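You operate a simulated robot arm through the tools that you are given. There is no shell and no other tool.

The job below is to be done with a simulated robot arm. You get a single attempt, and the scene is never put back.

JOB
Wipe block 279 clean in the small vise, oil its top beside the number, then release it.
Fine: clamp it tight first; yellow cloth, then the brush from the pot, both put back; vise fully open, block left in it. Set down upright: brush. A coat counts when it lies all over at full strength: go over it till it gets no stronger. What is to be rubbed or washed off counts as gone when no trace of it is left.

It is judged by the outcome, as a careful person would: the job done as asked, and still so three seconds after it is handed in. It fails if anything else is knocked over, pushed out of place, dropped, spilled or broken. Flat cloth is picked up by pressing the open fingertips on it (5 to 10 N) and closing them slowly along it; thin cloth reads only 2 to 8 mm in the jaws.

ROBOT AND FRAMES
A 7-joint arm with a two-finger parallel gripper, fixed in place. Base frame: the origin is on the floor under the middle of its stand, x ahead of it, y to its left, z up; the work surface is at about z = 0.8. Units: m, degrees, N and s.
With the tool pointing down near the work surface it reaches from about 0.4 to 0.76 m from the base axis. Its first joint turns from -143.0 to 143.0 degrees. Payload 3 kg.
The tool frame sits at the grasp point between the pads (the TCP): z along the fingers, y along the line on which they close. The tips reach 0.03 m beyond it. The gripper opens to 0.11 m. The fingers are 0.02 m wide and 0.01 m thick; the gripper's body (0.048 by 0.112 m) begins 0.055 m behind the TCP.
Orientation is that of the tool frame in the base frame, as [roll, pitch, yaw] about the fixed x, y, z axes, in that order (R = Rz(yaw) Ry(pitch) Rx(roll)). With the fingers straight down and closing along the base's y, the tool's x points along the base's -x, its y along +y and its z along -z.

CONTROLS
- The arm moves only by the tool send_rows. Its argument "commands" is a list that holds one entry, the list of rows, each a list of 6 numbers: the shift along the tool's x, y, z in m, then the turn, a rotation vector about the tool's x, y, z in degrees. In form: [[[dx, dy, dz, rx, ry, rz], ...]]. A call has 1 to 20 rows; each row is the pose to reach, as a shift and turn from the pose commanded when the call began, along the tool's axes at that moment. "jaw" is the finger opening in m, from 0 to 0.11, set as the call begins (left out, the last holds). Each row takes 0.2 s and may step no farther than 0.05 m and 8.6 degrees from the row before; otherwise, or with a gripper value out of range, the whole call is refused. A pose out of reach is approached as far as the arm can. The call stops where the force on the tool passes 40 N (or 10 N more than at its start, if that is more) or the arm is blocked; 0.2 s more then pass. The fingers move at their own pace (about 0.108 m/s each) and stop on an object; they squeeze with about 29 N. The grip force told is the motor's: it shows also when the fingers shut on nothing. Time passes only in rows, and 0.2 s behind the last, so rows that repeat a pose let the fingers close. It gives the time, the measured TCP pose, the force on the tool (base axes), the opening and the grip force at its end, in the units of the frame above (readings bear some noise), with the torque about the TCP (base axes, N m) and any sound that the robot's microphone picked up, and new pictures: "views" is both (left out), scene, wrist or none.
- Cameras (640 x 400 px; columns grow to the right, rows downward): "scene" is fixed at [0.0507, 0.5119, 1.4086]; the picture's right is [-0.29, -0.96, 0.00], its down [-0.55, 0.16, -0.82] and it looks along [0.79, -0.23, -0.57] (base axes); focal length 322 px, centre (320, 200). "wrist" rides on the gripper at [0.072, 0.017, -0.103] in the tool frame; the picture's right is [-0.23, 0.97, 0.00], its down [-0.76, -0.18, -0.62] and it looks along [-0.61, -0.14, 0.78] (tool axes); focal length 222 px, centre (320, 200). There is no depth. A picture from a camera that has moved, and an enlarged one, comes with that camera's place and axes in the base frame and with its lens. The place of the scene camera against the robot may be out by one fixed shift of up to 0.018 m in any direction.
- move_column(by): slides the trunk up (or, below 0, down) by that many m; the arm rides with it, the base frame stays. It gives what a move gives, with no picture.
- enlarge(camera, box): a new picture of the part [left, top, right, bottom] of that camera's present view, enlarged. The clock stands still meanwhile.
- finish_job(): hands the job in; it is judged then, once.

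Nothing tells you positions but the pictures and the camera data. Unless the task says otherwise, let go and move clear before handing in.

The tools are called after "Emit:" by a JSON object that holds its "fn" and its "kwargs". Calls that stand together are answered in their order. send_rows: Moves the arm, as the interface text tells. Its arguments: {"type":"object","properties":{"commands":{"type":"array","items":{"type":"array","items":{"type":"array","items":{"type":"number"}}}},"jaw":{"type":"number"},"views":{"type":"string","enum":["both","scene","wrist","none"]}},"required":["commands"]} The other tools are called the same way: move_column (by) moves the trunk up or down; enlarge (camera, box) takes an enlarged picture of a part of a camera's view; finish_job () hands the job in.

At the start:

```text
t: 0.0
tcp_pos: [0.5867, 0.2408, 1.163]
ee_rot: [179.9, 0.0, 180.0]
ft_force: [0.5, 0.9, 0.1]
torque: [0.04, 0.01, 0.0]
finger_gap: 0.1098
finger_force: 0.1
trunk travel left (down, up): [-0.688, 0.202]
```

scene: 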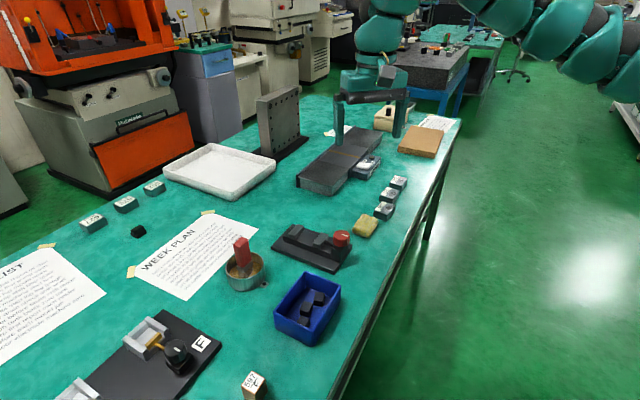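
wrist: 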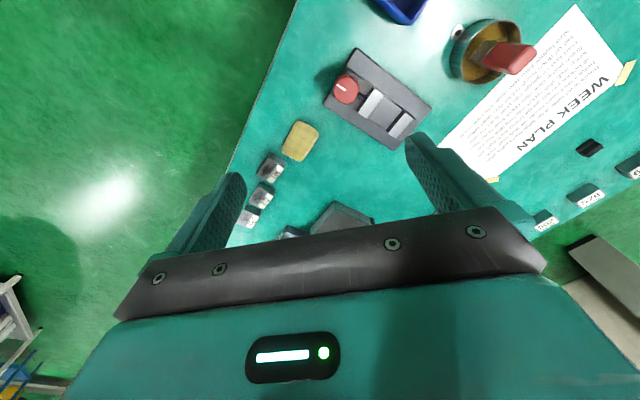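

I see a bench with a small vise with a red knob, a yellow cloth, several numbered blocks, a pot with a red-handled brush, and a clamp fixture marked "F". I'll look closer before moving anything.

Emit:
{"fn": "enlarge", "kwargs": {"camera": "scene", "box": [260, 160, 420, 260]}}

Emit:
{"fn": "enlarge", "kwargs": {"camera": "scene", "box": [200, 220, 360, 320]}}

Emit:
{"fn": "enlarge", "kwargs": {"camera": "scene", "box": [40, 300, 280, 400]}}

Emit:
{"fn": "enlarge", "kwargs": {"camera": "wrist", "box": [220, 20, 460, 250]}}

Emit:
{"fn": "enlarge", "kwargs": {"camera": "scene", "box": [70, 170, 230, 270]}}

Emit:
{"fn": "enlarge", "kwargs": {"camera": "scene", "box": [280, 80, 460, 200]}}

```text
4.00 times, centred on (340, 210) of scene
camera zoom: at [0.0507, 0.5119, 1.4086], right [-0.29, -0.96, 0.0], down [-0.55, 0.16, -0.82], along [0.79, -0.23, -0.57], focal length 1289 px, centre (240, 160)
```

zoom: 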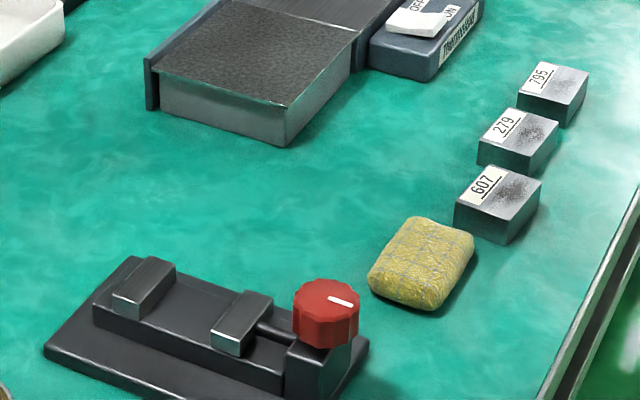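

```text
4.00 times, centred on (280, 270) of scene
camera zoom: at [0.0507, 0.5119, 1.4086], right [-0.29, -0.96, 0.0], down [-0.55, 0.16, -0.82], along [0.79, -0.23, -0.57], focal length 1289 px, centre (480, -80)
```

zoom: 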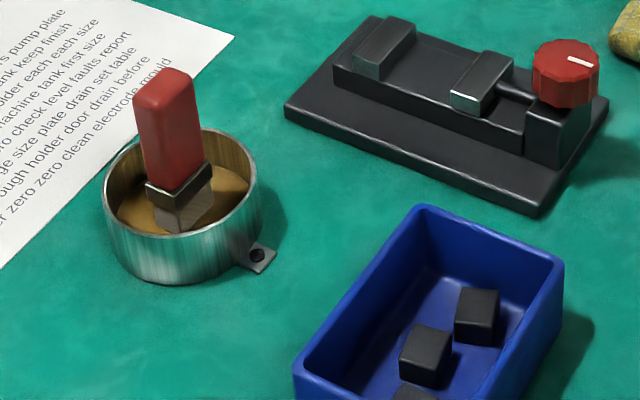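

```text
2.67 times, centred on (160, 350) of scene
camera zoom: at [0.0507, 0.5119, 1.4086], right [-0.29, -0.96, 0.0], down [-0.55, 0.16, -0.82], along [0.79, -0.23, -0.57], focal length 860 px, centre (747, -200)
```

zoom: 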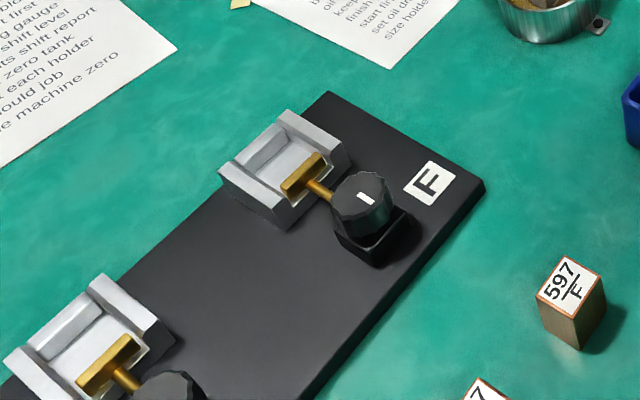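

```text
1.74 times, centred on (340, 135) of wrist
camera zoom: at [0.5136, 0.2574, 1.2672], right [0.23, 0.97, 0.0], down [0.76, -0.18, 0.62], along [0.61, -0.14, -0.78], focal length 386 px, centre (285, 313)
```

zoom: 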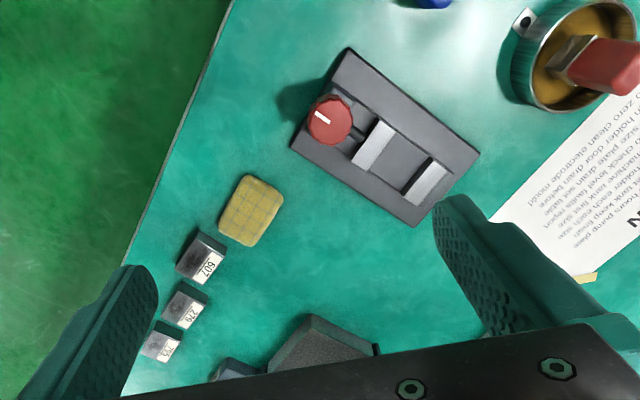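

```text
4.00 times, centred on (150, 220) of scene
camera zoom: at [0.0507, 0.5119, 1.4086], right [-0.29, -0.96, 0.0], down [-0.55, 0.16, -0.82], along [0.79, -0.23, -0.57], focal length 1289 px, centre (1000, 120)
```

zoom: 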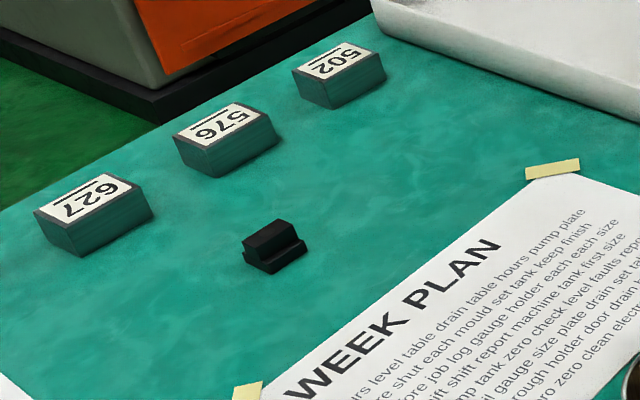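

```text
3.33 times, centred on (370, 140) of scene
camera zoom: at [0.0507, 0.5119, 1.4086], right [-0.29, -0.96, 0.0], down [-0.55, 0.16, -0.82], along [0.79, -0.23, -0.57], focal length 1074 px, centre (153, 400)
```

zoom: 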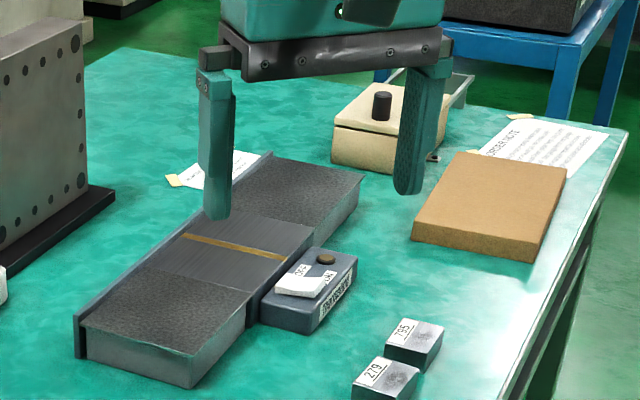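

Block 279 is the middle one of three blocks near the right edge of the bench. The small vise with the red knob sits around (0.65, 0.32), and the oil pot and brush are closer to me on the left. I'll move the wrist camera closer to the blocks to measure them.

Emit:
{"fn": "send_rows", "kwargs": {"commands": [[[-0.014, -0.027, 0.027, 0, 0, 0], [-0.028, -0.054, 0.054, 0, 0, 0], [-0.042, -0.081, 0.081, 0, 0, 0], [-0.056, -0.108, 0.108, 0, 0, 0], [-0.07, -0.135, 0.135, 0, 0, 0], [-0.083, -0.161, 0.163, 0, 0, 0]]], "views": "both"}}

```text
t: 1.4
tcp_pos: [0.6649, 0.0803, 1.0006]
ee_rot: [180.0, 0.0, -179.9]
ft_force: [0.2, 0.0, 0.6]
torque: [-0.01, 0.02, 0.0]
finger_gap: 0.1098
finger_force: 0.0
trunk travel left (down, up): [-0.688, 0.202]
camera wrist: at [0.5934, 0.0971, 1.1043], right [0.23, 0.97, 0.0], down [0.76, -0.18, 0.62], along [0.61, -0.14, -0.78], focal length 222 px, centre (320, 200)
```

scene: 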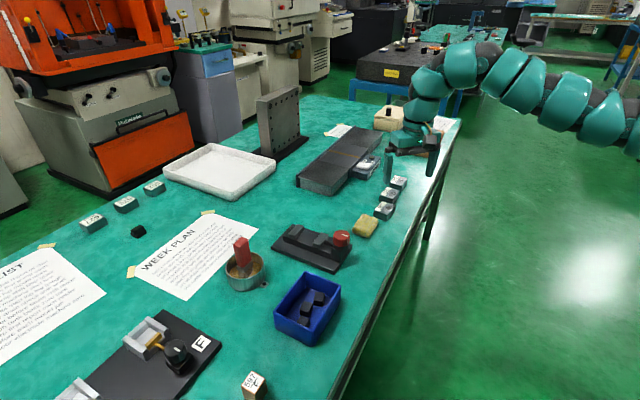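
wrist: 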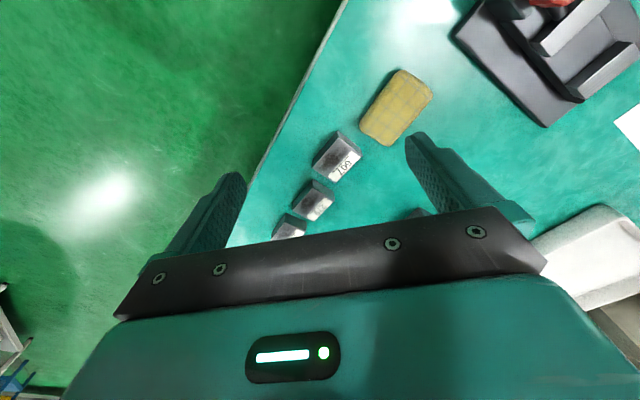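

Emit:
{"fn": "enlarge", "kwargs": {"camera": "wrist", "box": [260, 110, 400, 240]}}

Emit:
{"fn": "enlarge", "kwargs": {"camera": "wrist", "box": [440, 0, 640, 130]}}

```text
3.08 times, centred on (330, 175) of wrist
camera zoom: at [0.5934, 0.0971, 1.1043], right [0.23, 0.97, 0.0], down [0.76, -0.18, 0.62], along [0.61, -0.14, -0.78], focal length 684 px, centre (289, 277)
```

zoom: 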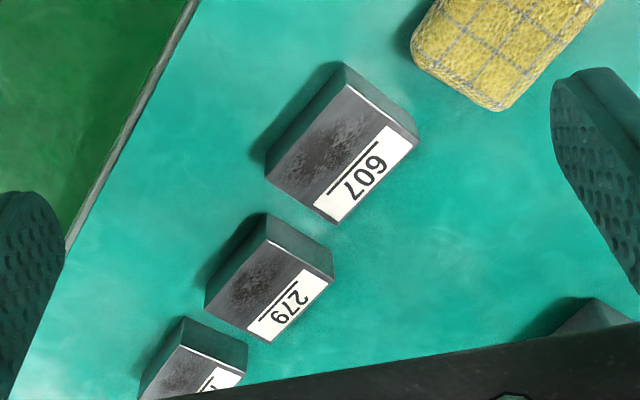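

```text
3.08 times, centred on (540, 65) of wrist
camera zoom: at [0.5934, 0.0971, 1.1043], right [0.23, 0.97, 0.0], down [0.76, -0.18, 0.62], along [0.61, -0.14, -0.78], focal length 684 px, centre (-357, 615)
```

zoom: 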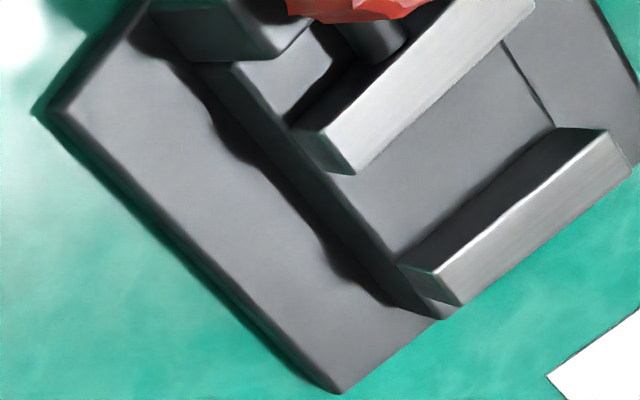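

Block 279 measures about 56 × 42 mm and is centred near (0.82, 0.033), rotated roughly 40°. That's past the stated reach for a straight-down tool, so I'll look closer and then test the reach high above it.

Emit:
{"fn": "enlarge", "kwargs": {"camera": "wrist", "box": [285, 165, 345, 240]}}

Emit:
{"fn": "send_rows", "kwargs": {"commands": [[[-0.04, -0.012, 0, 0, 0, 0], [-0.08, -0.024, 0, 0, 0, 0], [-0.12, -0.036, 0, 0, 0, 0], [-0.155, -0.047, 0, 0, 0, 0]]], "views": "both"}}

```text
5.33 times, centred on (315, 202) of wrist
camera zoom: at [0.5934, 0.0971, 1.1043], right [0.23, 0.97, 0.0], down [0.76, -0.18, 0.62], along [0.61, -0.14, -0.78], focal length 1185 px, centre (347, 187)
```

zoom: 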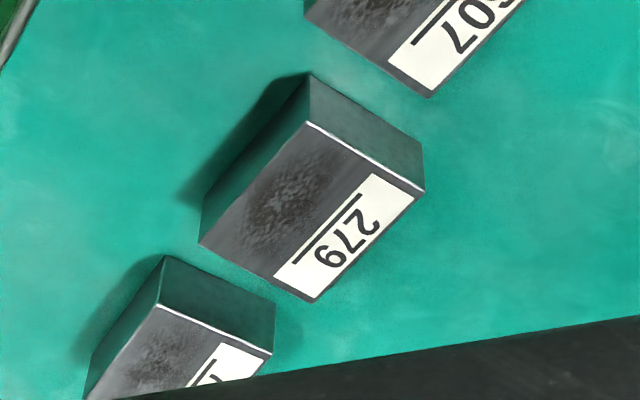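

```text
t: 2.4
tcp_pos: [0.7725, 0.0461, 0.9977]
ee_rot: [179.9, 0.0, -180.0]
ft_force: [0.1, 1.6, -0.2]
torque: [-0.07, -0.05, 0.03]
finger_gap: 0.11
finger_force: 0.2
out of reach, approached as far as the arm can: row 3, 4
trunk travel left (down, up): [-0.688, 0.202]
camera wrist: at [0.6994, 0.0617, 1.1017], right [0.23, 0.97, 0.0], down [0.76, -0.18, 0.62], along [0.61, -0.14, -0.78], focal length 222 px, centre (320, 200)
```

scene: 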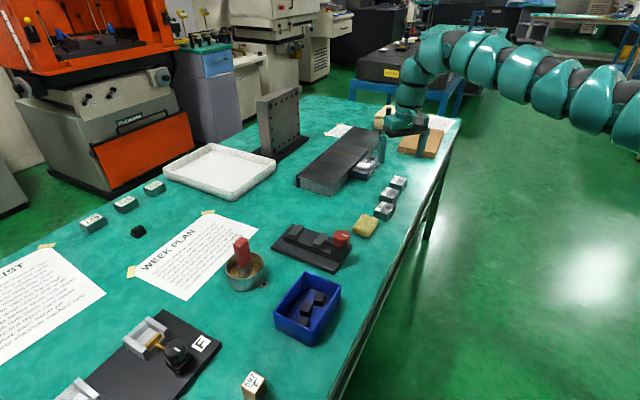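
wrist: 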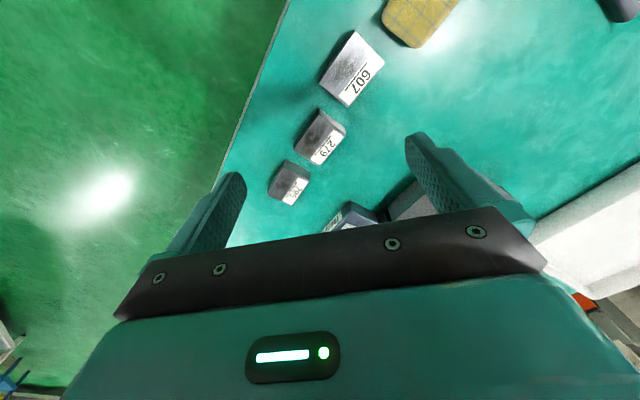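

The arm stops at x ≈ 0.77 at this trunk height. From this second viewpoint I'll triangulate the block and its height.

Emit:
{"fn": "enlarge", "kwargs": {"camera": "wrist", "box": [260, 90, 380, 210]}}

Emit:
{"fn": "enlarge", "kwargs": {"camera": "scene", "box": [360, 160, 430, 230]}}

```text
3.33 times, centred on (320, 150) of wrist
camera zoom: at [0.6994, 0.0617, 1.1017], right [0.23, 0.97, 0.0], down [0.76, -0.18, 0.62], along [0.61, -0.14, -0.78], focal length 740 px, centre (320, 367)
```

zoom: 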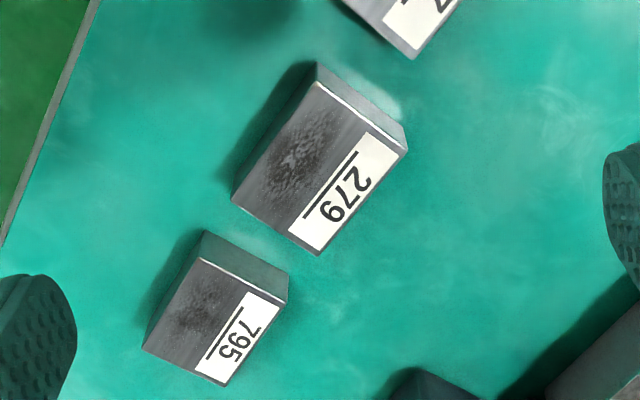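

```text
5.71 times, centred on (395, 195) of scene
camera zoom: at [0.0507, 0.5119, 1.4086], right [-0.29, -0.96, 0.0], down [-0.55, 0.16, -0.82], along [0.79, -0.23, -0.57], focal length 1842 px, centre (-109, 229)
```

zoom: 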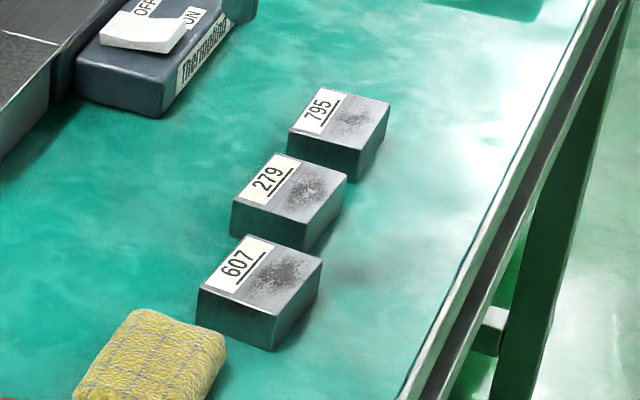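

The block top is at z ≈ 0.8255 on a table at 0.800, so the block is 25 mm tall. Next I'll look at the vise from close range.

Emit:
{"fn": "send_rows", "kwargs": {"commands": [[[0.0224, 0.031, -0.002, 0, 0, 0], [0.0447, 0.062, -0.002, 0, 0, 0], [0.067, 0.093, -0.002, 0, 0, 0], [0.0894, 0.124, -0.002, 0, 0, 0], [0.1118, 0.155, -0.002, 0, 0, 0], [0.134, 0.186, -0.002, 0, 0, 0], [0.1565, 0.217, -0.002, 0, 0, 0], [0.179, 0.248, -0.002, 0, 0, 0], [0.201, 0.279, -0.002, 0, 0, 0], [0.2235, 0.31, 0, 0, 0, 0]]], "views": "both"}}

```text
t: 4.6
tcp_pos: [0.551, 0.3545, 0.9976]
ee_rot: [180.0, 0.1, 179.9]
ft_force: [-1.0, -0.1, -0.4]
torque: [-0.05, 0.01, -0.01]
finger_gap: 0.11
finger_force: 0.1
trunk travel left (down, up): [-0.688, 0.202]
camera wrist: at [0.478, 0.3718, 1.1005], right [0.23, 0.97, 0.0], down [0.76, -0.18, 0.62], along [0.61, -0.14, -0.78], focal length 222 px, centre (320, 200)
```

scene: 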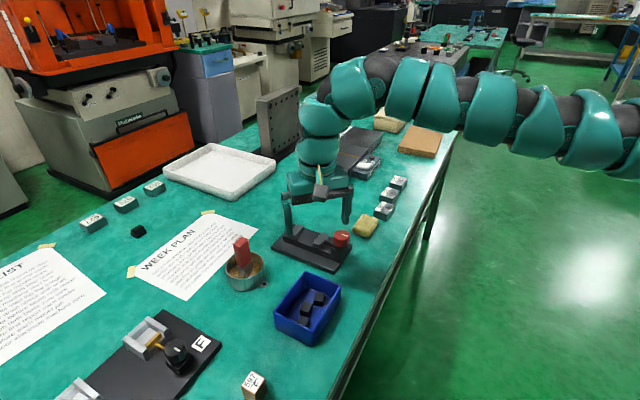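
wrist: 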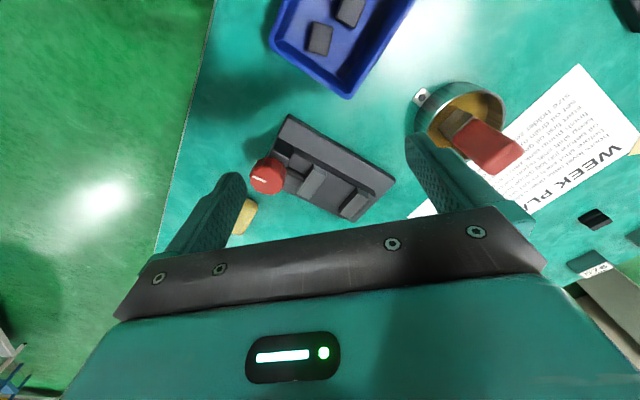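

I now have the vise, pot, and brush in view, so I'll enlarge for measurement.

Emit:
{"fn": "enlarge", "kwargs": {"camera": "wrist", "box": [240, 100, 410, 230]}}

Emit:
{"fn": "enlarge", "kwargs": {"camera": "wrist", "box": [395, 60, 545, 190]}}

Emit:
{"fn": "enlarge", "kwargs": {"camera": "scene", "box": [260, 210, 370, 280]}}

```text
3.08 times, centred on (325, 165) of wrist
camera zoom: at [0.478, 0.3718, 1.1005], right [0.23, 0.97, 0.0], down [0.76, -0.18, 0.62], along [0.61, -0.14, -0.78], focal length 684 px, centre (305, 308)
```

zoom: 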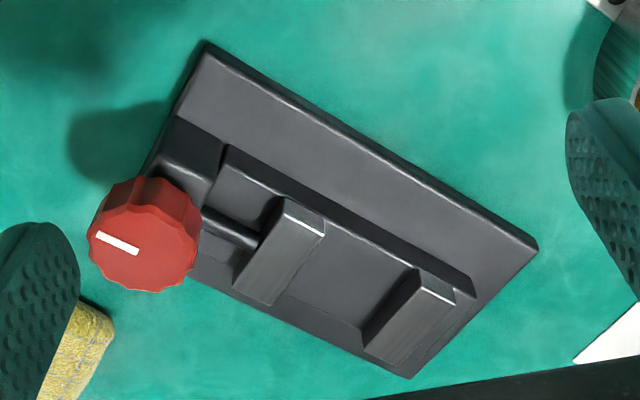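

```text
3.08 times, centred on (470, 125) of wrist
camera zoom: at [0.478, 0.3718, 1.1005], right [0.23, 0.97, 0.0], down [0.76, -0.18, 0.62], along [0.61, -0.14, -0.78], focal length 684 px, centre (-142, 431)
```

zoom: 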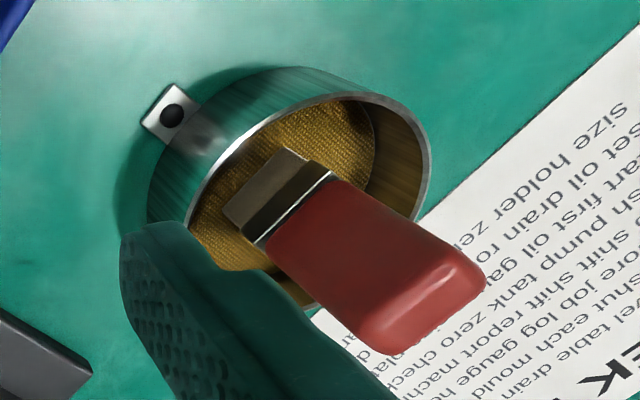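

```text
5.71 times, centred on (315, 245) of scene
camera zoom: at [0.0507, 0.5119, 1.4086], right [-0.29, -0.96, 0.0], down [-0.55, 0.16, -0.82], along [0.79, -0.23, -0.57], focal length 1842 px, centre (349, -57)
```

zoom: 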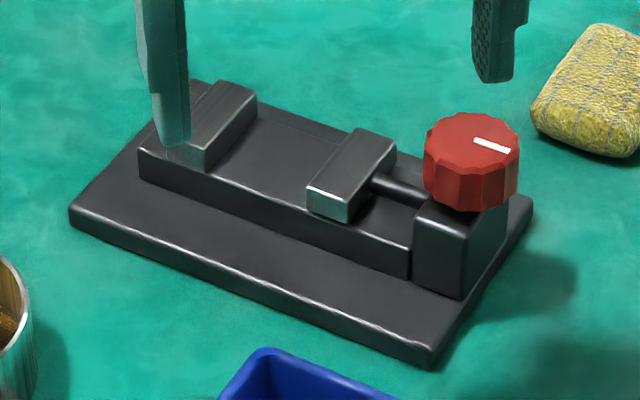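

Zooming further on the jaws and knob for accurate jaw gap and height.

Emit:
{"fn": "enlarge", "kwargs": {"camera": "wrist", "box": [290, 155, 370, 225]}}

Emit:
{"fn": "enlarge", "kwargs": {"camera": "wrist", "box": [240, 110, 330, 210]}}

Emit:
{"fn": "enlarge", "kwargs": {"camera": "wrist", "box": [225, 180, 285, 245]}}

```text
5.71 times, centred on (330, 190) of wrist
camera zoom: at [0.478, 0.3718, 1.1005], right [0.23, 0.97, 0.0], down [0.76, -0.18, 0.62], along [0.61, -0.14, -0.78], focal length 1269 px, centre (263, 257)
```

zoom: 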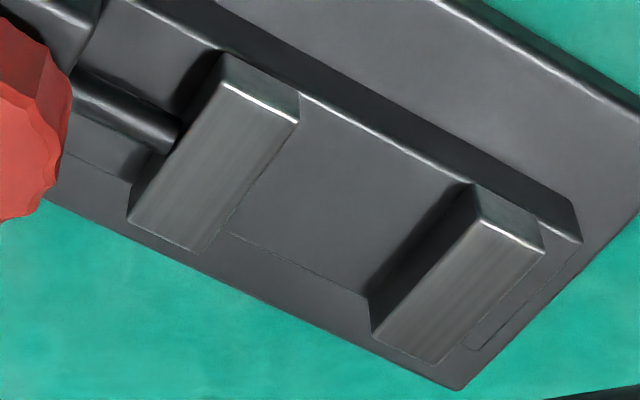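

```text
4.00 times, centred on (285, 160) of wrist
camera zoom: at [0.478, 0.3718, 1.1005], right [0.23, 0.97, 0.0], down [0.76, -0.18, 0.62], along [0.61, -0.14, -0.78], focal length 888 px, centre (460, 360)
```

zoom: 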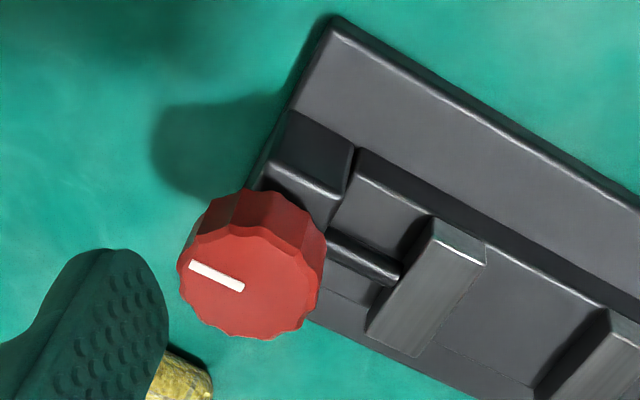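

```text
6.15 times, centred on (255, 212) of wrist
camera zoom: at [0.478, 0.3718, 1.1005], right [0.23, 0.97, 0.0], down [0.76, -0.18, 0.62], along [0.61, -0.14, -0.78], focal length 1367 px, centre (720, 123)
```

zoom: 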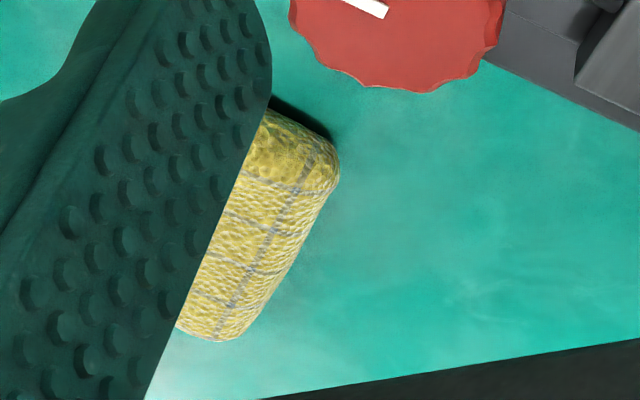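

The vise axis runs at 45°. The jaws are about 45 mm long, the gap is about 52 mm, the jaw tops are at z ≈ 0.848 and the bed at z ≈ 0.834. The knob is at about (0.607, 0.279), with its top near 0.878. I'll raise the arm and lower the trunk to gain reach.

Emit:
{"fn": "send_rows", "kwargs": {"commands": [[[0, 0, -0.04, 0, 0, 0], [0, 0, -0.08, 0, 0, 0], [0, 0, -0.12, 0, 0, 0]]], "views": "none"}}

Emit:
{"fn": "move_column", "kwargs": {"by": -0.12}}

```text
t: 5.4
tcp_pos: [0.551, 0.3526, 1.1182]
ee_rot: [-180.0, 0.0, 179.9]
ft_force: [-0.8, -0.2, 0.0]
torque: [0.02, -0.01, -0.02]
finger_gap: 0.11
finger_force: 0.1
trunk travel left (down, up): [-0.688, 0.202]
```

```text
t: 6.9
tcp_pos: [0.5526, 0.3526, 0.9982]
ee_rot: [179.9, 0.1, 180.0]
ft_force: [-0.7, 1.0, 0.4]
torque: [0.01, -0.01, 0.01]
finger_gap: 0.1101
finger_force: 0.0
trunk travel left (down, up): [-0.568, 0.322]
```

Now I'll travel toward the block while yawing 40° so the fingers close along its long side.

Emit:
{"fn": "send_rows", "kwargs": {"commands": [[[-0.0211, -0.0366, 0.002, 0, 0, -5.04], [-0.0421, -0.0733, 0.004, 0, 0, -10.08], [-0.0632, -0.1099, 0.006, 0, 0, -15.1], [-0.0843, -0.1465, 0.008, 0, 0, -20.15], [-0.1053, -0.1831, 0.01, 0, 0, -25.2], [-0.1264, -0.2198, 0.012, 0, 0, -30.2], [-0.1475, -0.2564, 0.014, 0, 0, -35.3], [-0.1685, -0.293, 0.018, 0, 0, -40.3]]], "views": "none", "jaw": 0.076}}

Emit:
{"fn": "send_rows", "kwargs": {"commands": [[[0, 0, 0, 0, -5, 0], [0, 0, 0, 0, -10, 0], [0, 0, 0, 0, -15, 0], [0, 0, 0, 0, -20, 0]]], "views": "both"}}

```text
t: 8.7
tcp_pos: [0.7219, 0.0591, 0.9797]
ee_rot: [179.9, 0.1, -139.5]
ft_force: [0.6, -0.1, -0.1]
torque: [0.02, 0.06, 0.01]
finger_gap: 0.0757
finger_force: 0.0
trunk travel left (down, up): [-0.568, 0.322]
```

```text
t: 9.7
tcp_pos: [0.7384, 0.0473, 0.9883]
ee_rot: [179.2, 19.2, -143.9]
ft_force: [0.1, -0.3, 0.5]
torque: [0.04, 0.04, -0.01]
finger_gap: 0.076
finger_force: 0.0
out of reach, approached as far as the arm can: row 4
trunk travel left (down, up): [-0.568, 0.322]
camera wrist: at [0.6468, -0.0013, 1.0632], right [-0.4, 0.91, 0.09], down [0.53, 0.15, 0.84], along [0.75, 0.38, -0.54], focal length 222 px, centre (320, 200)
```

scene: 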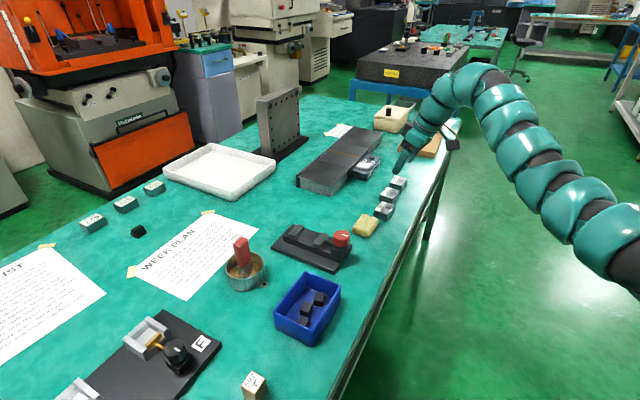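
wrist: 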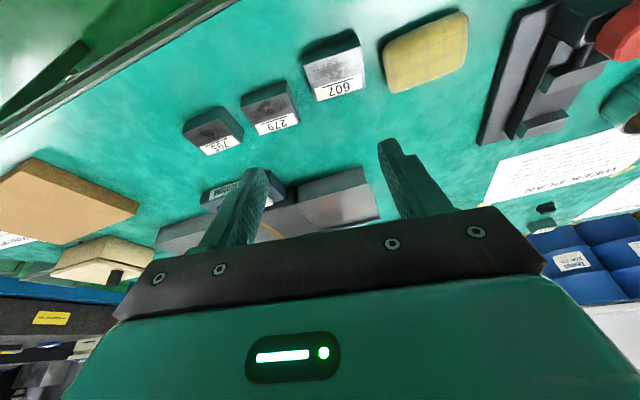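

The 20° tilt hit some arm limit here, though the hand is nearly in the desired attitude. I'll move outward and down above the block to see whether this attitude is reachable there.

Emit:
{"fn": "send_rows", "kwargs": {"commands": [[[-0.003, -0.0194, 0.0252, 0, 0, 0], [-0.006, -0.0389, 0.0504, 0, 0, 0], [-0.0094, -0.0583, 0.0756, 0, 0, 0]]], "views": "wrist"}}

```text
t: 10.5
tcp_pos: [0.7854, 0.0355, 0.9114]
ee_rot: [179.9, 20.2, -139.5]
ft_force: [-0.1, -0.1, 0.1]
torque: [0.03, 0.0, 0.01]
finger_gap: 0.076
finger_force: 0.1
trunk travel left (down, up): [-0.568, 0.322]
camera wrist: at [0.6961, -0.0191, 0.9836], right [-0.47, 0.88, 0.08], down [0.5, 0.19, 0.85], along [0.73, 0.44, -0.53], focal length 222 px, centre (320, 200)
```

wrist: 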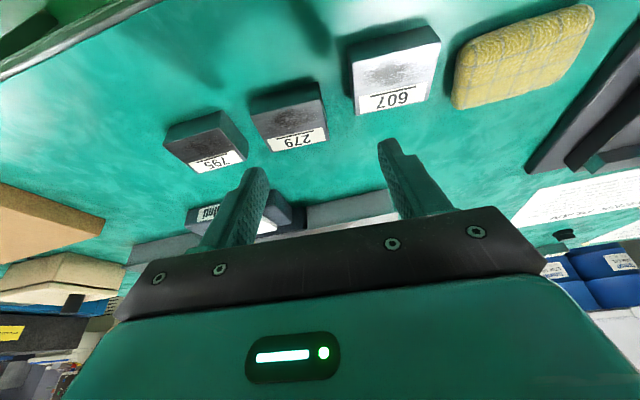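

The arm is now in the intended attitude with the block between the fingers' lines of approach. I'll refine the block position from this view.

Emit:
{"fn": "enlarge", "kwargs": {"camera": "wrist", "box": [220, 60, 360, 170]}}

```text
3.64 times, centred on (290, 115) of wrist
camera zoom: at [0.6961, -0.0191, 0.9836], right [-0.47, 0.88, 0.08], down [0.5, 0.19, 0.85], along [0.73, 0.44, -0.53], focal length 808 px, centre (429, 509)
```

zoom: 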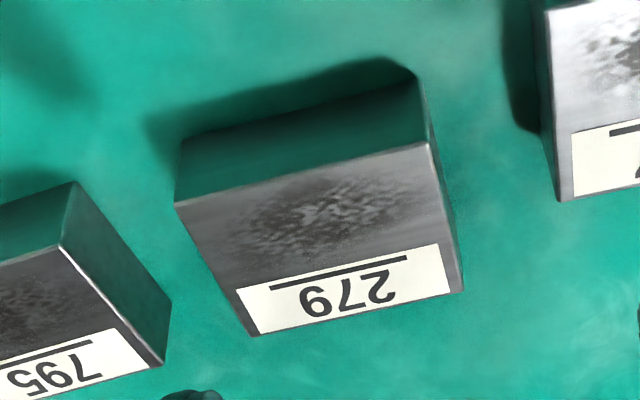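

My estimate holds: the block centre is (0.820, 0.033) with its long axis at −50°. I'll move to just above it and check the finger alignment.

Emit:
{"fn": "send_rows", "kwargs": {"commands": [[[-0.0157, -0.0248, 0.0058, 0, 0, 0], [-0.0069, -0.0248, 0.0297, 0, 0, 0], [0.0019, -0.0248, 0.0537, 0, 0, 0]]], "views": "both"}}

```text
t: 11.3
tcp_pos: [0.813, 0.0285, 0.859]
ee_rot: [179.9, 20.0, -139.7]
ft_force: [0.6, -0.2, 0.9]
torque: [0.04, 0.0, -0.01]
finger_gap: 0.0761
finger_force: 0.1
trunk travel left (down, up): [-0.568, 0.322]
camera wrist: at [0.7239, -0.0253, 0.9318], right [-0.47, 0.88, 0.08], down [0.5, 0.19, 0.85], along [0.73, 0.44, -0.53], focal length 222 px, centre (320, 200)
```

scene: 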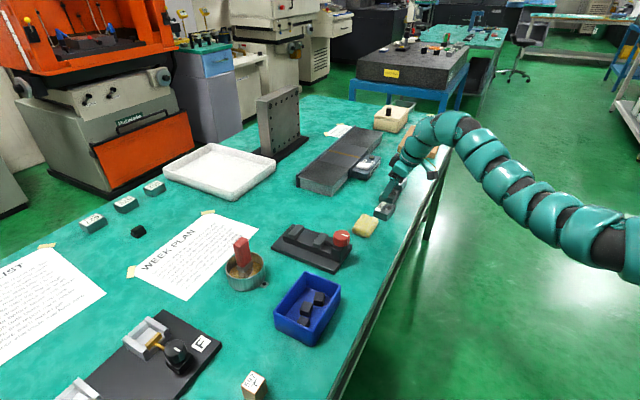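
wrist: 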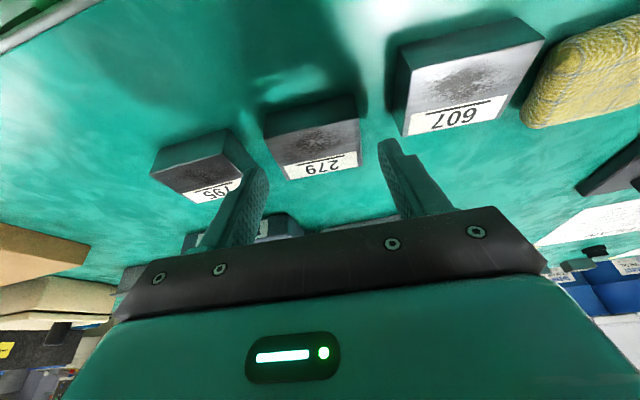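

Emit:
{"fn": "enlarge", "kwargs": {"camera": "wrist", "box": [220, 70, 460, 240]}}

Emit:
{"fn": "enlarge", "kwargs": {"camera": "scene", "box": [360, 140, 440, 230]}}

```text
2.35 times, centred on (340, 155) of wrist
camera zoom: at [0.7239, -0.0253, 0.9318], right [-0.47, 0.88, 0.08], down [0.5, 0.19, 0.85], along [0.73, 0.44, -0.53], focal length 523 px, centre (273, 306)
```

zoom: 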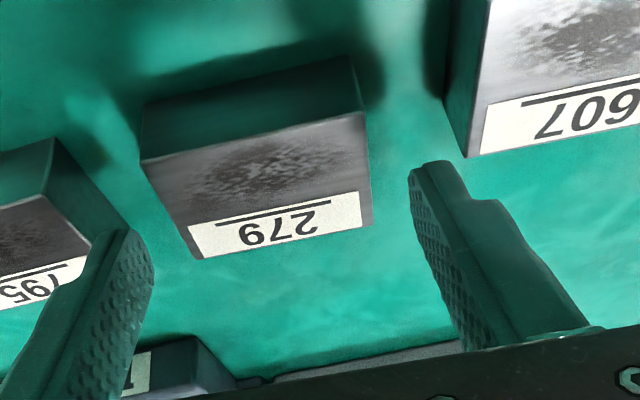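

```text
4.44 times, centred on (400, 185) of scene
camera zoom: at [0.0507, 0.5119, 1.4086], right [-0.29, -0.96, 0.0], down [-0.55, 0.16, -0.82], along [0.79, -0.23, -0.57], focal length 1432 px, centre (-36, 267)
```

zoom: 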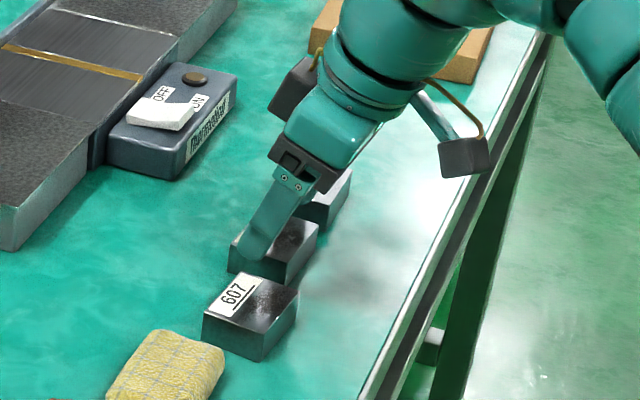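

The fingers straddle the block with about 9–10 mm of clearance to each neighbour. I'll descend and then close.

Emit:
{"fn": "send_rows", "kwargs": {"commands": [[[0.0044, 0, 0.012, 0, 0, 0], [0.0088, 0, 0.0239, 0, 0, 0]]], "views": "wrist"}}

```text
t: 11.9
tcp_pos: [0.8141, 0.0284, 0.8349]
ee_rot: [-179.9, 20.1, -139.8]
ft_force: [0.1, -0.8, -0.6]
torque: [-0.03, 0.01, 0.0]
finger_gap: 0.0759
finger_force: 0.1
trunk travel left (down, up): [-0.568, 0.322]
camera wrist: at [0.724, -0.0261, 0.9081], right [-0.47, 0.88, 0.08], down [0.5, 0.19, 0.85], along [0.73, 0.44, -0.53], focal length 222 px, centre (320, 200)
```

wrist: 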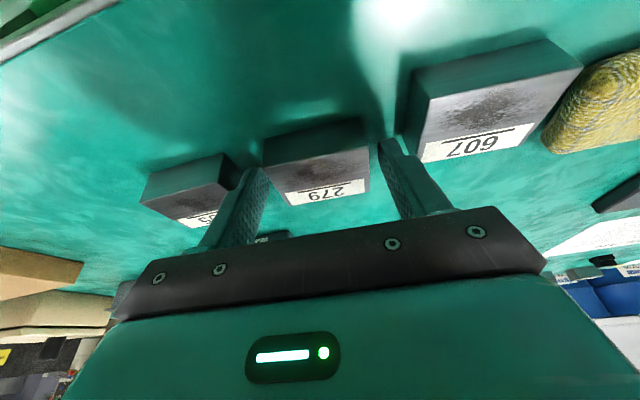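

Closing on the block's ends.

Emit:
{"fn": "send_rows", "kwargs": {"commands": [[[0, 0, 0, 0, 0, 0], [0, 0, 0, 0, 0, 0], [0, 0, 0, 0, 0, 0]]], "jaw": 0.045, "views": "wrist"}}

```text
t: 12.7
tcp_pos: [0.814, 0.0285, 0.8364]
ee_rot: [-180.0, 20.1, -139.7]
ft_force: [1.5, 0.4, 0.9]
torque: [0.05, -0.22, 0.0]
finger_gap: 0.0597
finger_force: 29.5
trunk travel left (down, up): [-0.568, 0.322]
camera wrist: at [0.7238, -0.026, 0.9082], right [-0.47, 0.88, 0.08], down [0.5, 0.19, 0.85], along [0.73, 0.43, -0.53], focal length 222 px, centre (320, 200)
```

wrist: 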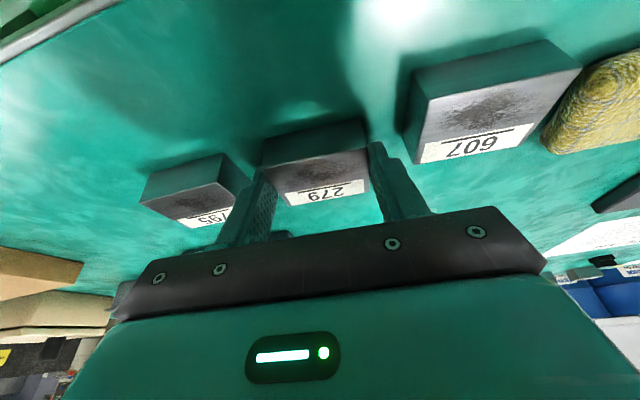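

The block is gripped: the gap reads 59.7 mm at 29 N. Lifting straight up.

Emit:
{"fn": "send_rows", "kwargs": {"commands": [[[-0.0068, 0, -0.0188, 0, 0, 0], [-0.0188, 0, -0.0517, 0, 0, 0], [-0.0308, 0, -0.0846, 0, 0, 0], [-0.0428, 0, -0.1175, 0, 0, 0]]], "views": "both"}}

```text
t: 13.7
tcp_pos: [0.8135, 0.0282, 0.9606]
ee_rot: [-180.0, 20.1, -139.7]
ft_force: [0.7, -0.3, -4.5]
torque: [-0.03, 0.02, 0.01]
finger_gap: 0.0599
finger_force: 29.3
trunk travel left (down, up): [-0.568, 0.322]
camera wrist: at [0.7233, -0.0269, 1.0344], right [-0.47, 0.88, 0.08], down [0.5, 0.19, 0.85], along [0.73, 0.43, -0.53], focal length 222 px, centre (320, 200)
```

scene: 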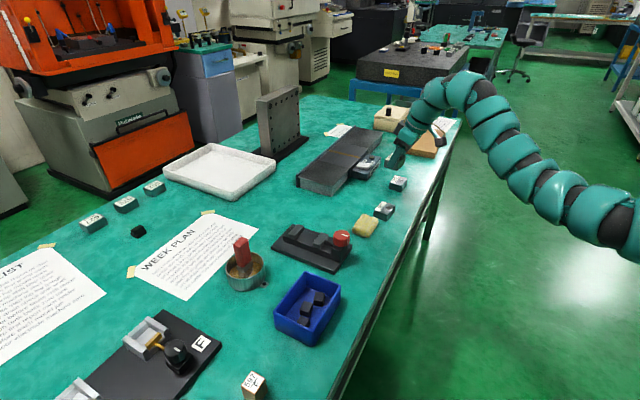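
wrist: 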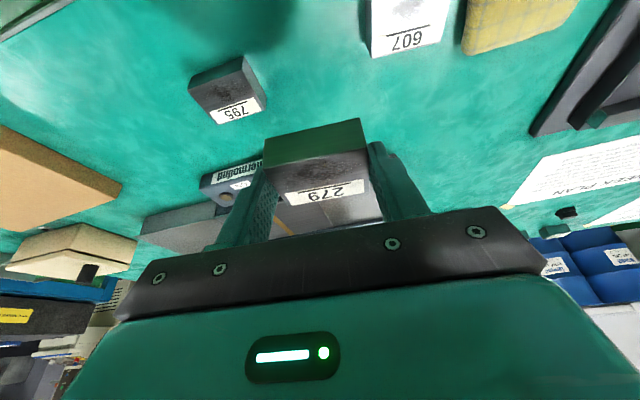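

The block is secure (about 0.5 kg). I'll carry it over to the vise at a safe height and rotate it by 4.7° to match the vise's 45° axis.

Emit:
{"fn": "send_rows", "kwargs": {"commands": [[[-0.01059, 0.0416, 0.00385, -0.2, 0, -0.5525], [-0.0212, 0.0832, 0.0077, -0.4, 0, -1.105], [-0.0318, 0.1248, 0.01155, -0.6, 0, -1.66], [-0.0424, 0.1664, 0.0154, -0.8, 0, -2.21], [-0.053, 0.208, 0.01925, -1.0, 0, -2.76], [-0.0635, 0.2496, 0.0231, -1.2, 0, -3.315], [-0.0741, 0.2912, 0.027, -1.4, 0, -3.87], [-0.0847, 0.3328, 0.0308, -1.61, 0, -4.42]]], "views": "both"}}

```text
t: 15.5
tcp_pos: [0.6668, 0.3409, 0.9615]
ee_rot: [179.9, 20.0, -135.1]
ft_force: [-0.1, 0.6, -5.6]
torque: [-0.03, 0.01, 0.0]
finger_gap: 0.0596
finger_force: 29.0
trunk travel left (down, up): [-0.568, 0.322]
camera wrist: at [0.5806, 0.2787, 1.0341], right [-0.54, 0.84, 0.08], down [0.48, 0.23, 0.85], along [0.69, 0.49, -0.53], focal length 222 px, centre (320, 200)
```

scene: 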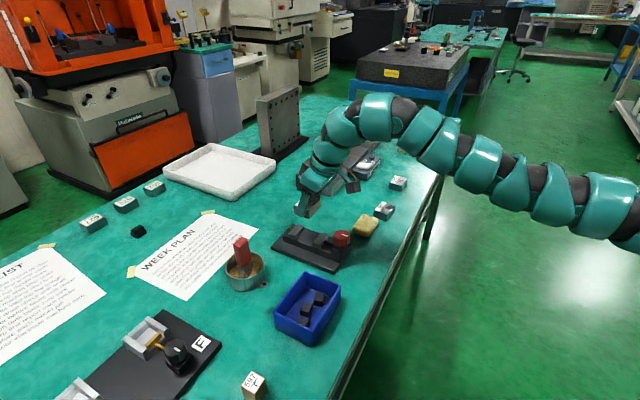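
wrist: 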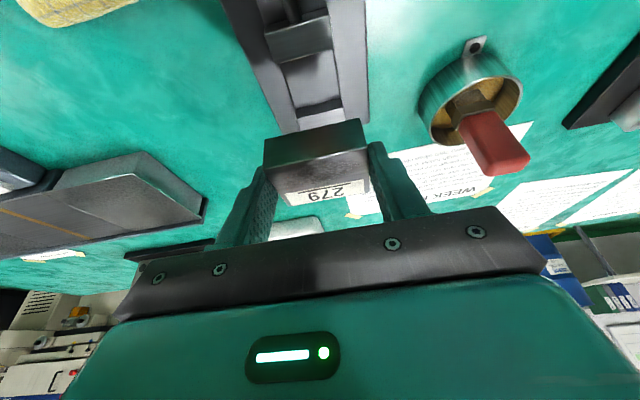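

Emit:
{"fn": "enlarge", "kwargs": {"camera": "wrist", "box": [210, 0, 400, 220]}}

Emit:
{"fn": "enlarge", "kwargs": {"camera": "wrist", "box": [220, 0, 380, 110]}}

Emit:
{"fn": "enlarge", "kwargs": {"camera": "scene", "box": [260, 170, 380, 280]}}

```text
1.82 times, centred on (305, 110) of wrist
camera zoom: at [0.5806, 0.2787, 1.0341], right [-0.54, 0.84, 0.08], down [0.48, 0.23, 0.85], along [0.69, 0.49, -0.53], focal length 404 px, centre (347, 364)
```

zoom: 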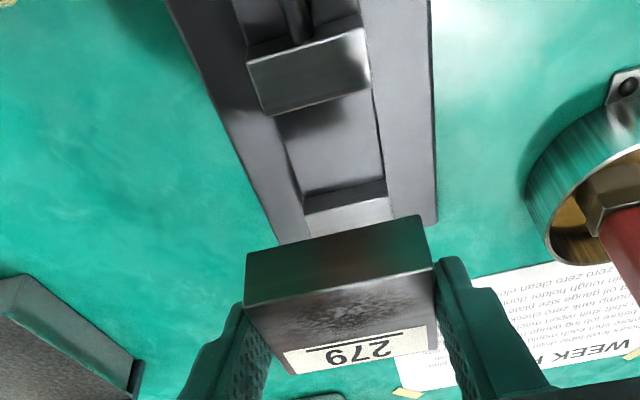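

```text
3.64 times, centred on (300, 55) of wrist
camera zoom: at [0.5806, 0.2787, 1.0341], right [-0.54, 0.84, 0.08], down [0.48, 0.23, 0.85], along [0.69, 0.49, -0.53], focal length 808 px, centre (393, 727)
```

zoom: 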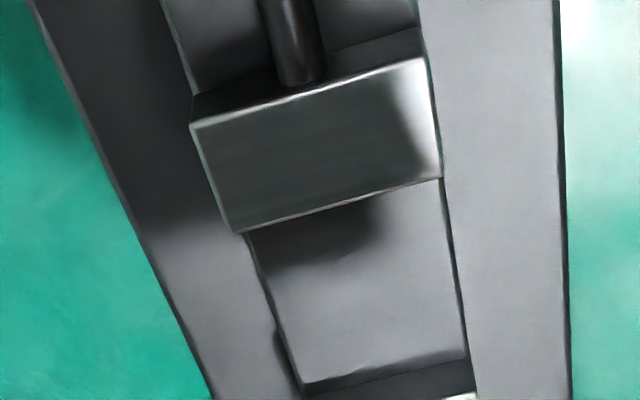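

```text
3.64 times, centred on (320, 225) of scene
camera zoom: at [0.0507, 0.5119, 1.4086], right [-0.29, -0.96, 0.0], down [-0.55, 0.16, -0.82], along [0.79, -0.23, -0.57], focal length 1172 px, centre (320, 109)
```

zoom: 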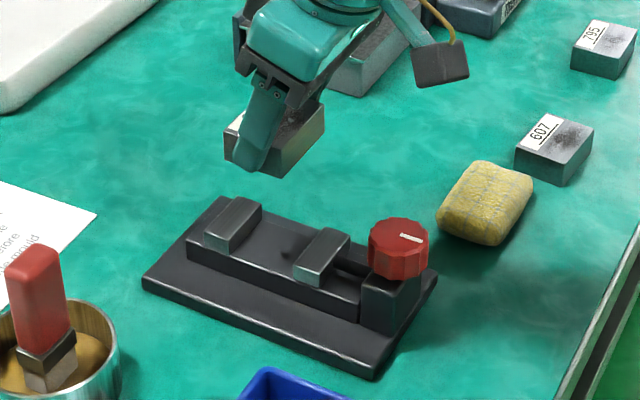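

The block is lined up with the jaw gap, with about 3.5–5.5 mm of clearance on each side. I'll lower it to just above the jaw tops and check again.

Emit:
{"fn": "send_rows", "kwargs": {"commands": [[[0.0122, 0, 0.0336, 0, 0, 0], [0.02445, 0, 0.0672, 0, 0, 0]]], "views": "both"}}

Emit:
{"fn": "enlarge", "kwargs": {"camera": "scene", "box": [265, 200, 365, 280]}}

Emit:
{"fn": "enlarge", "kwargs": {"camera": "wrist", "box": [220, 0, 400, 220]}}

```text
t: 16.1
tcp_pos: [0.6682, 0.3388, 0.8918]
ee_rot: [179.9, 20.1, -135.0]
ft_force: [-0.1, -0.3, -4.8]
torque: [-0.01, 0.04, -0.03]
finger_gap: 0.0597
finger_force: 28.5
trunk travel left (down, up): [-0.568, 0.322]
camera wrist: at [0.5823, 0.2771, 0.9637], right [-0.54, 0.84, 0.08], down [0.48, 0.23, 0.85], along [0.69, 0.49, -0.53], focal length 222 px, centre (320, 200)
```

scene: 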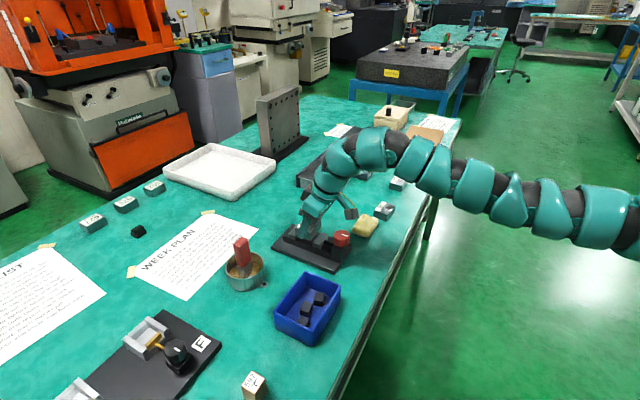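
wrist: 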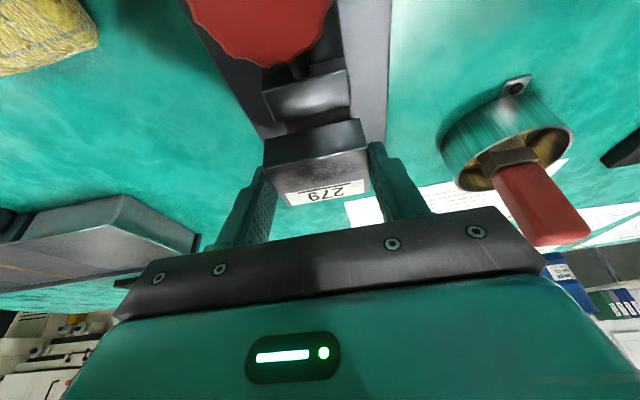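

```text
5.00 times, centred on (315, 240) of scene
camera zoom: at [0.0507, 0.5119, 1.4086], right [-0.29, -0.96, 0.0], down [-0.55, 0.16, -0.82], along [0.79, -0.23, -0.57], focal length 1612 px, centre (345, 0)
```

zoom: 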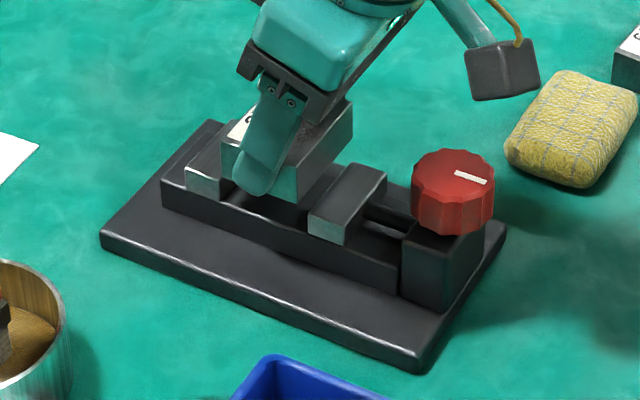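

```text
1.82 times, centred on (310, 110) of wrist
camera zoom: at [0.5823, 0.2771, 0.9637], right [-0.54, 0.84, 0.08], down [0.48, 0.23, 0.85], along [0.69, 0.49, -0.53], focal length 404 px, centre (338, 364)
```

zoom: 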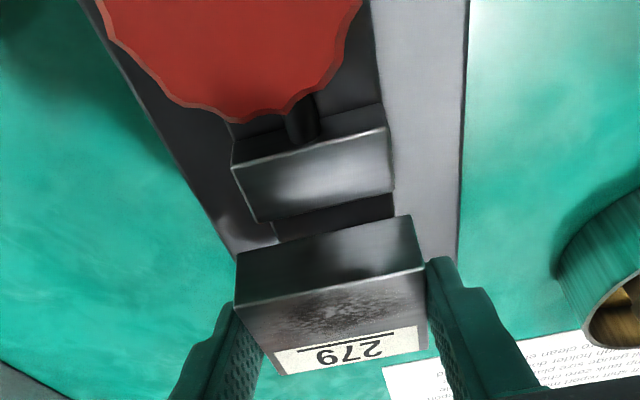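

Geometry looks right. I'll lower gently in small steps and watch the vertical force.

Emit:
{"fn": "send_rows", "kwargs": {"commands": [[[0.0012, 0, 0.0033, 0, 0, 0], [0.0024, 0, 0.0066, 0, 0, 0], [0.0036, 0, 0.0098, 0, 0, 0]]], "views": "wrist"}}

Emit:
{"fn": "enlarge", "kwargs": {"camera": "scene", "box": [265, 200, 365, 280]}}

```text
t: 16.9
tcp_pos: [0.6678, 0.3412, 0.8777]
ee_rot: [-180.0, 19.9, -134.9]
ft_force: [0.8, 0.6, -5.1]
torque: [-0.02, 0.03, -0.03]
finger_gap: 0.0598
finger_force: 28.8
trunk travel left (down, up): [-0.568, 0.322]
camera wrist: at [0.5828, 0.2792, 0.9509], right [-0.54, 0.84, 0.08], down [0.48, 0.23, 0.85], along [0.69, 0.49, -0.53], focal length 222 px, centre (320, 200)
```

wrist: 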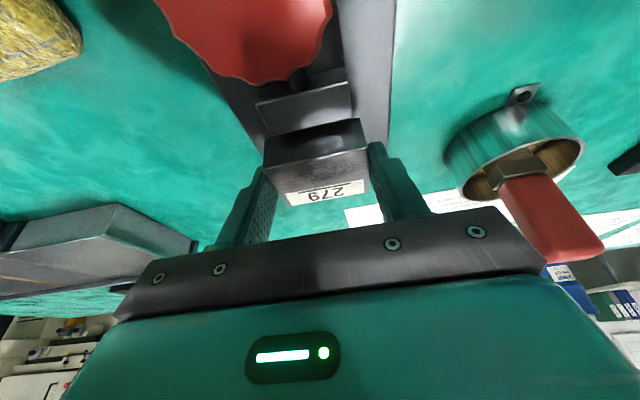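

```text
5.00 times, centred on (315, 240) of scene
camera zoom: at [0.0507, 0.5119, 1.4086], right [-0.29, -0.96, 0.0], down [-0.55, 0.16, -0.82], along [0.79, -0.23, -0.57], focal length 1612 px, centre (345, 0)
```

zoom: 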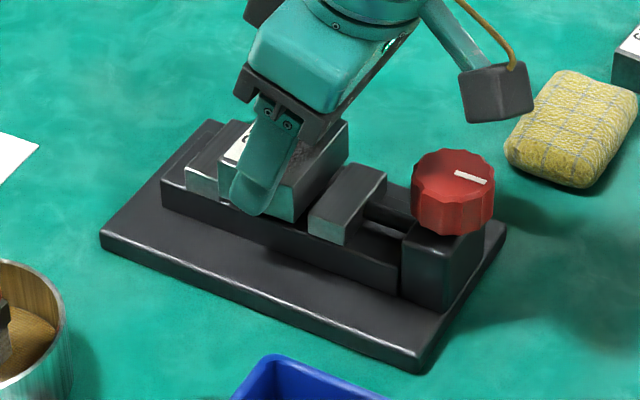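

No contact yet, and the block is entering between the jaws. I'll keep lowering in small steps until it rests on the bed.

Emit:
{"fn": "send_rows", "kwargs": {"commands": [[[0.0012, 0, 0.0033, 0, 0, 0], [0.0024, 0, 0.0066, 0, 0, 0]]], "views": "none"}}

```text
t: 17.5
tcp_pos: [0.6684, 0.3409, 0.8709]
ee_rot: [-180.0, 20.1, -135.0]
ft_force: [0.1, -0.3, -6.0]
torque: [-0.05, 0.02, 0.03]
finger_gap: 0.0596
finger_force: 29.2
trunk travel left (down, up): [-0.568, 0.322]
```

Emit:
{"fn": "send_rows", "kwargs": {"commands": [[[0.0007, 0, 0.0019, 0, 0, 0]]], "views": "none"}}

Emit:
{"fn": "send_rows", "kwargs": {"commands": [[[0.0007, 0, 0.0019, 0, 0, 0]]], "views": "none"}}

```text
t: 17.9
tcp_pos: [0.669, 0.341, 0.8699]
ee_rot: [-180.0, 20.1, -135.0]
ft_force: [-0.4, 0.0, -4.3]
torque: [0.01, -0.01, -0.01]
finger_gap: 0.0595
finger_force: 29.6
trunk travel left (down, up): [-0.568, 0.322]
```

```text
t: 18.3
tcp_pos: [0.6691, 0.3425, 0.8697]
ee_rot: [180.0, 20.1, -135.0]
ft_force: [2.3, -0.1, 1.1]
torque: [-0.07, -0.02, 0.05]
finger_gap: 0.0599
finger_force: 28.9
trunk travel left (down, up): [-0.568, 0.322]
```

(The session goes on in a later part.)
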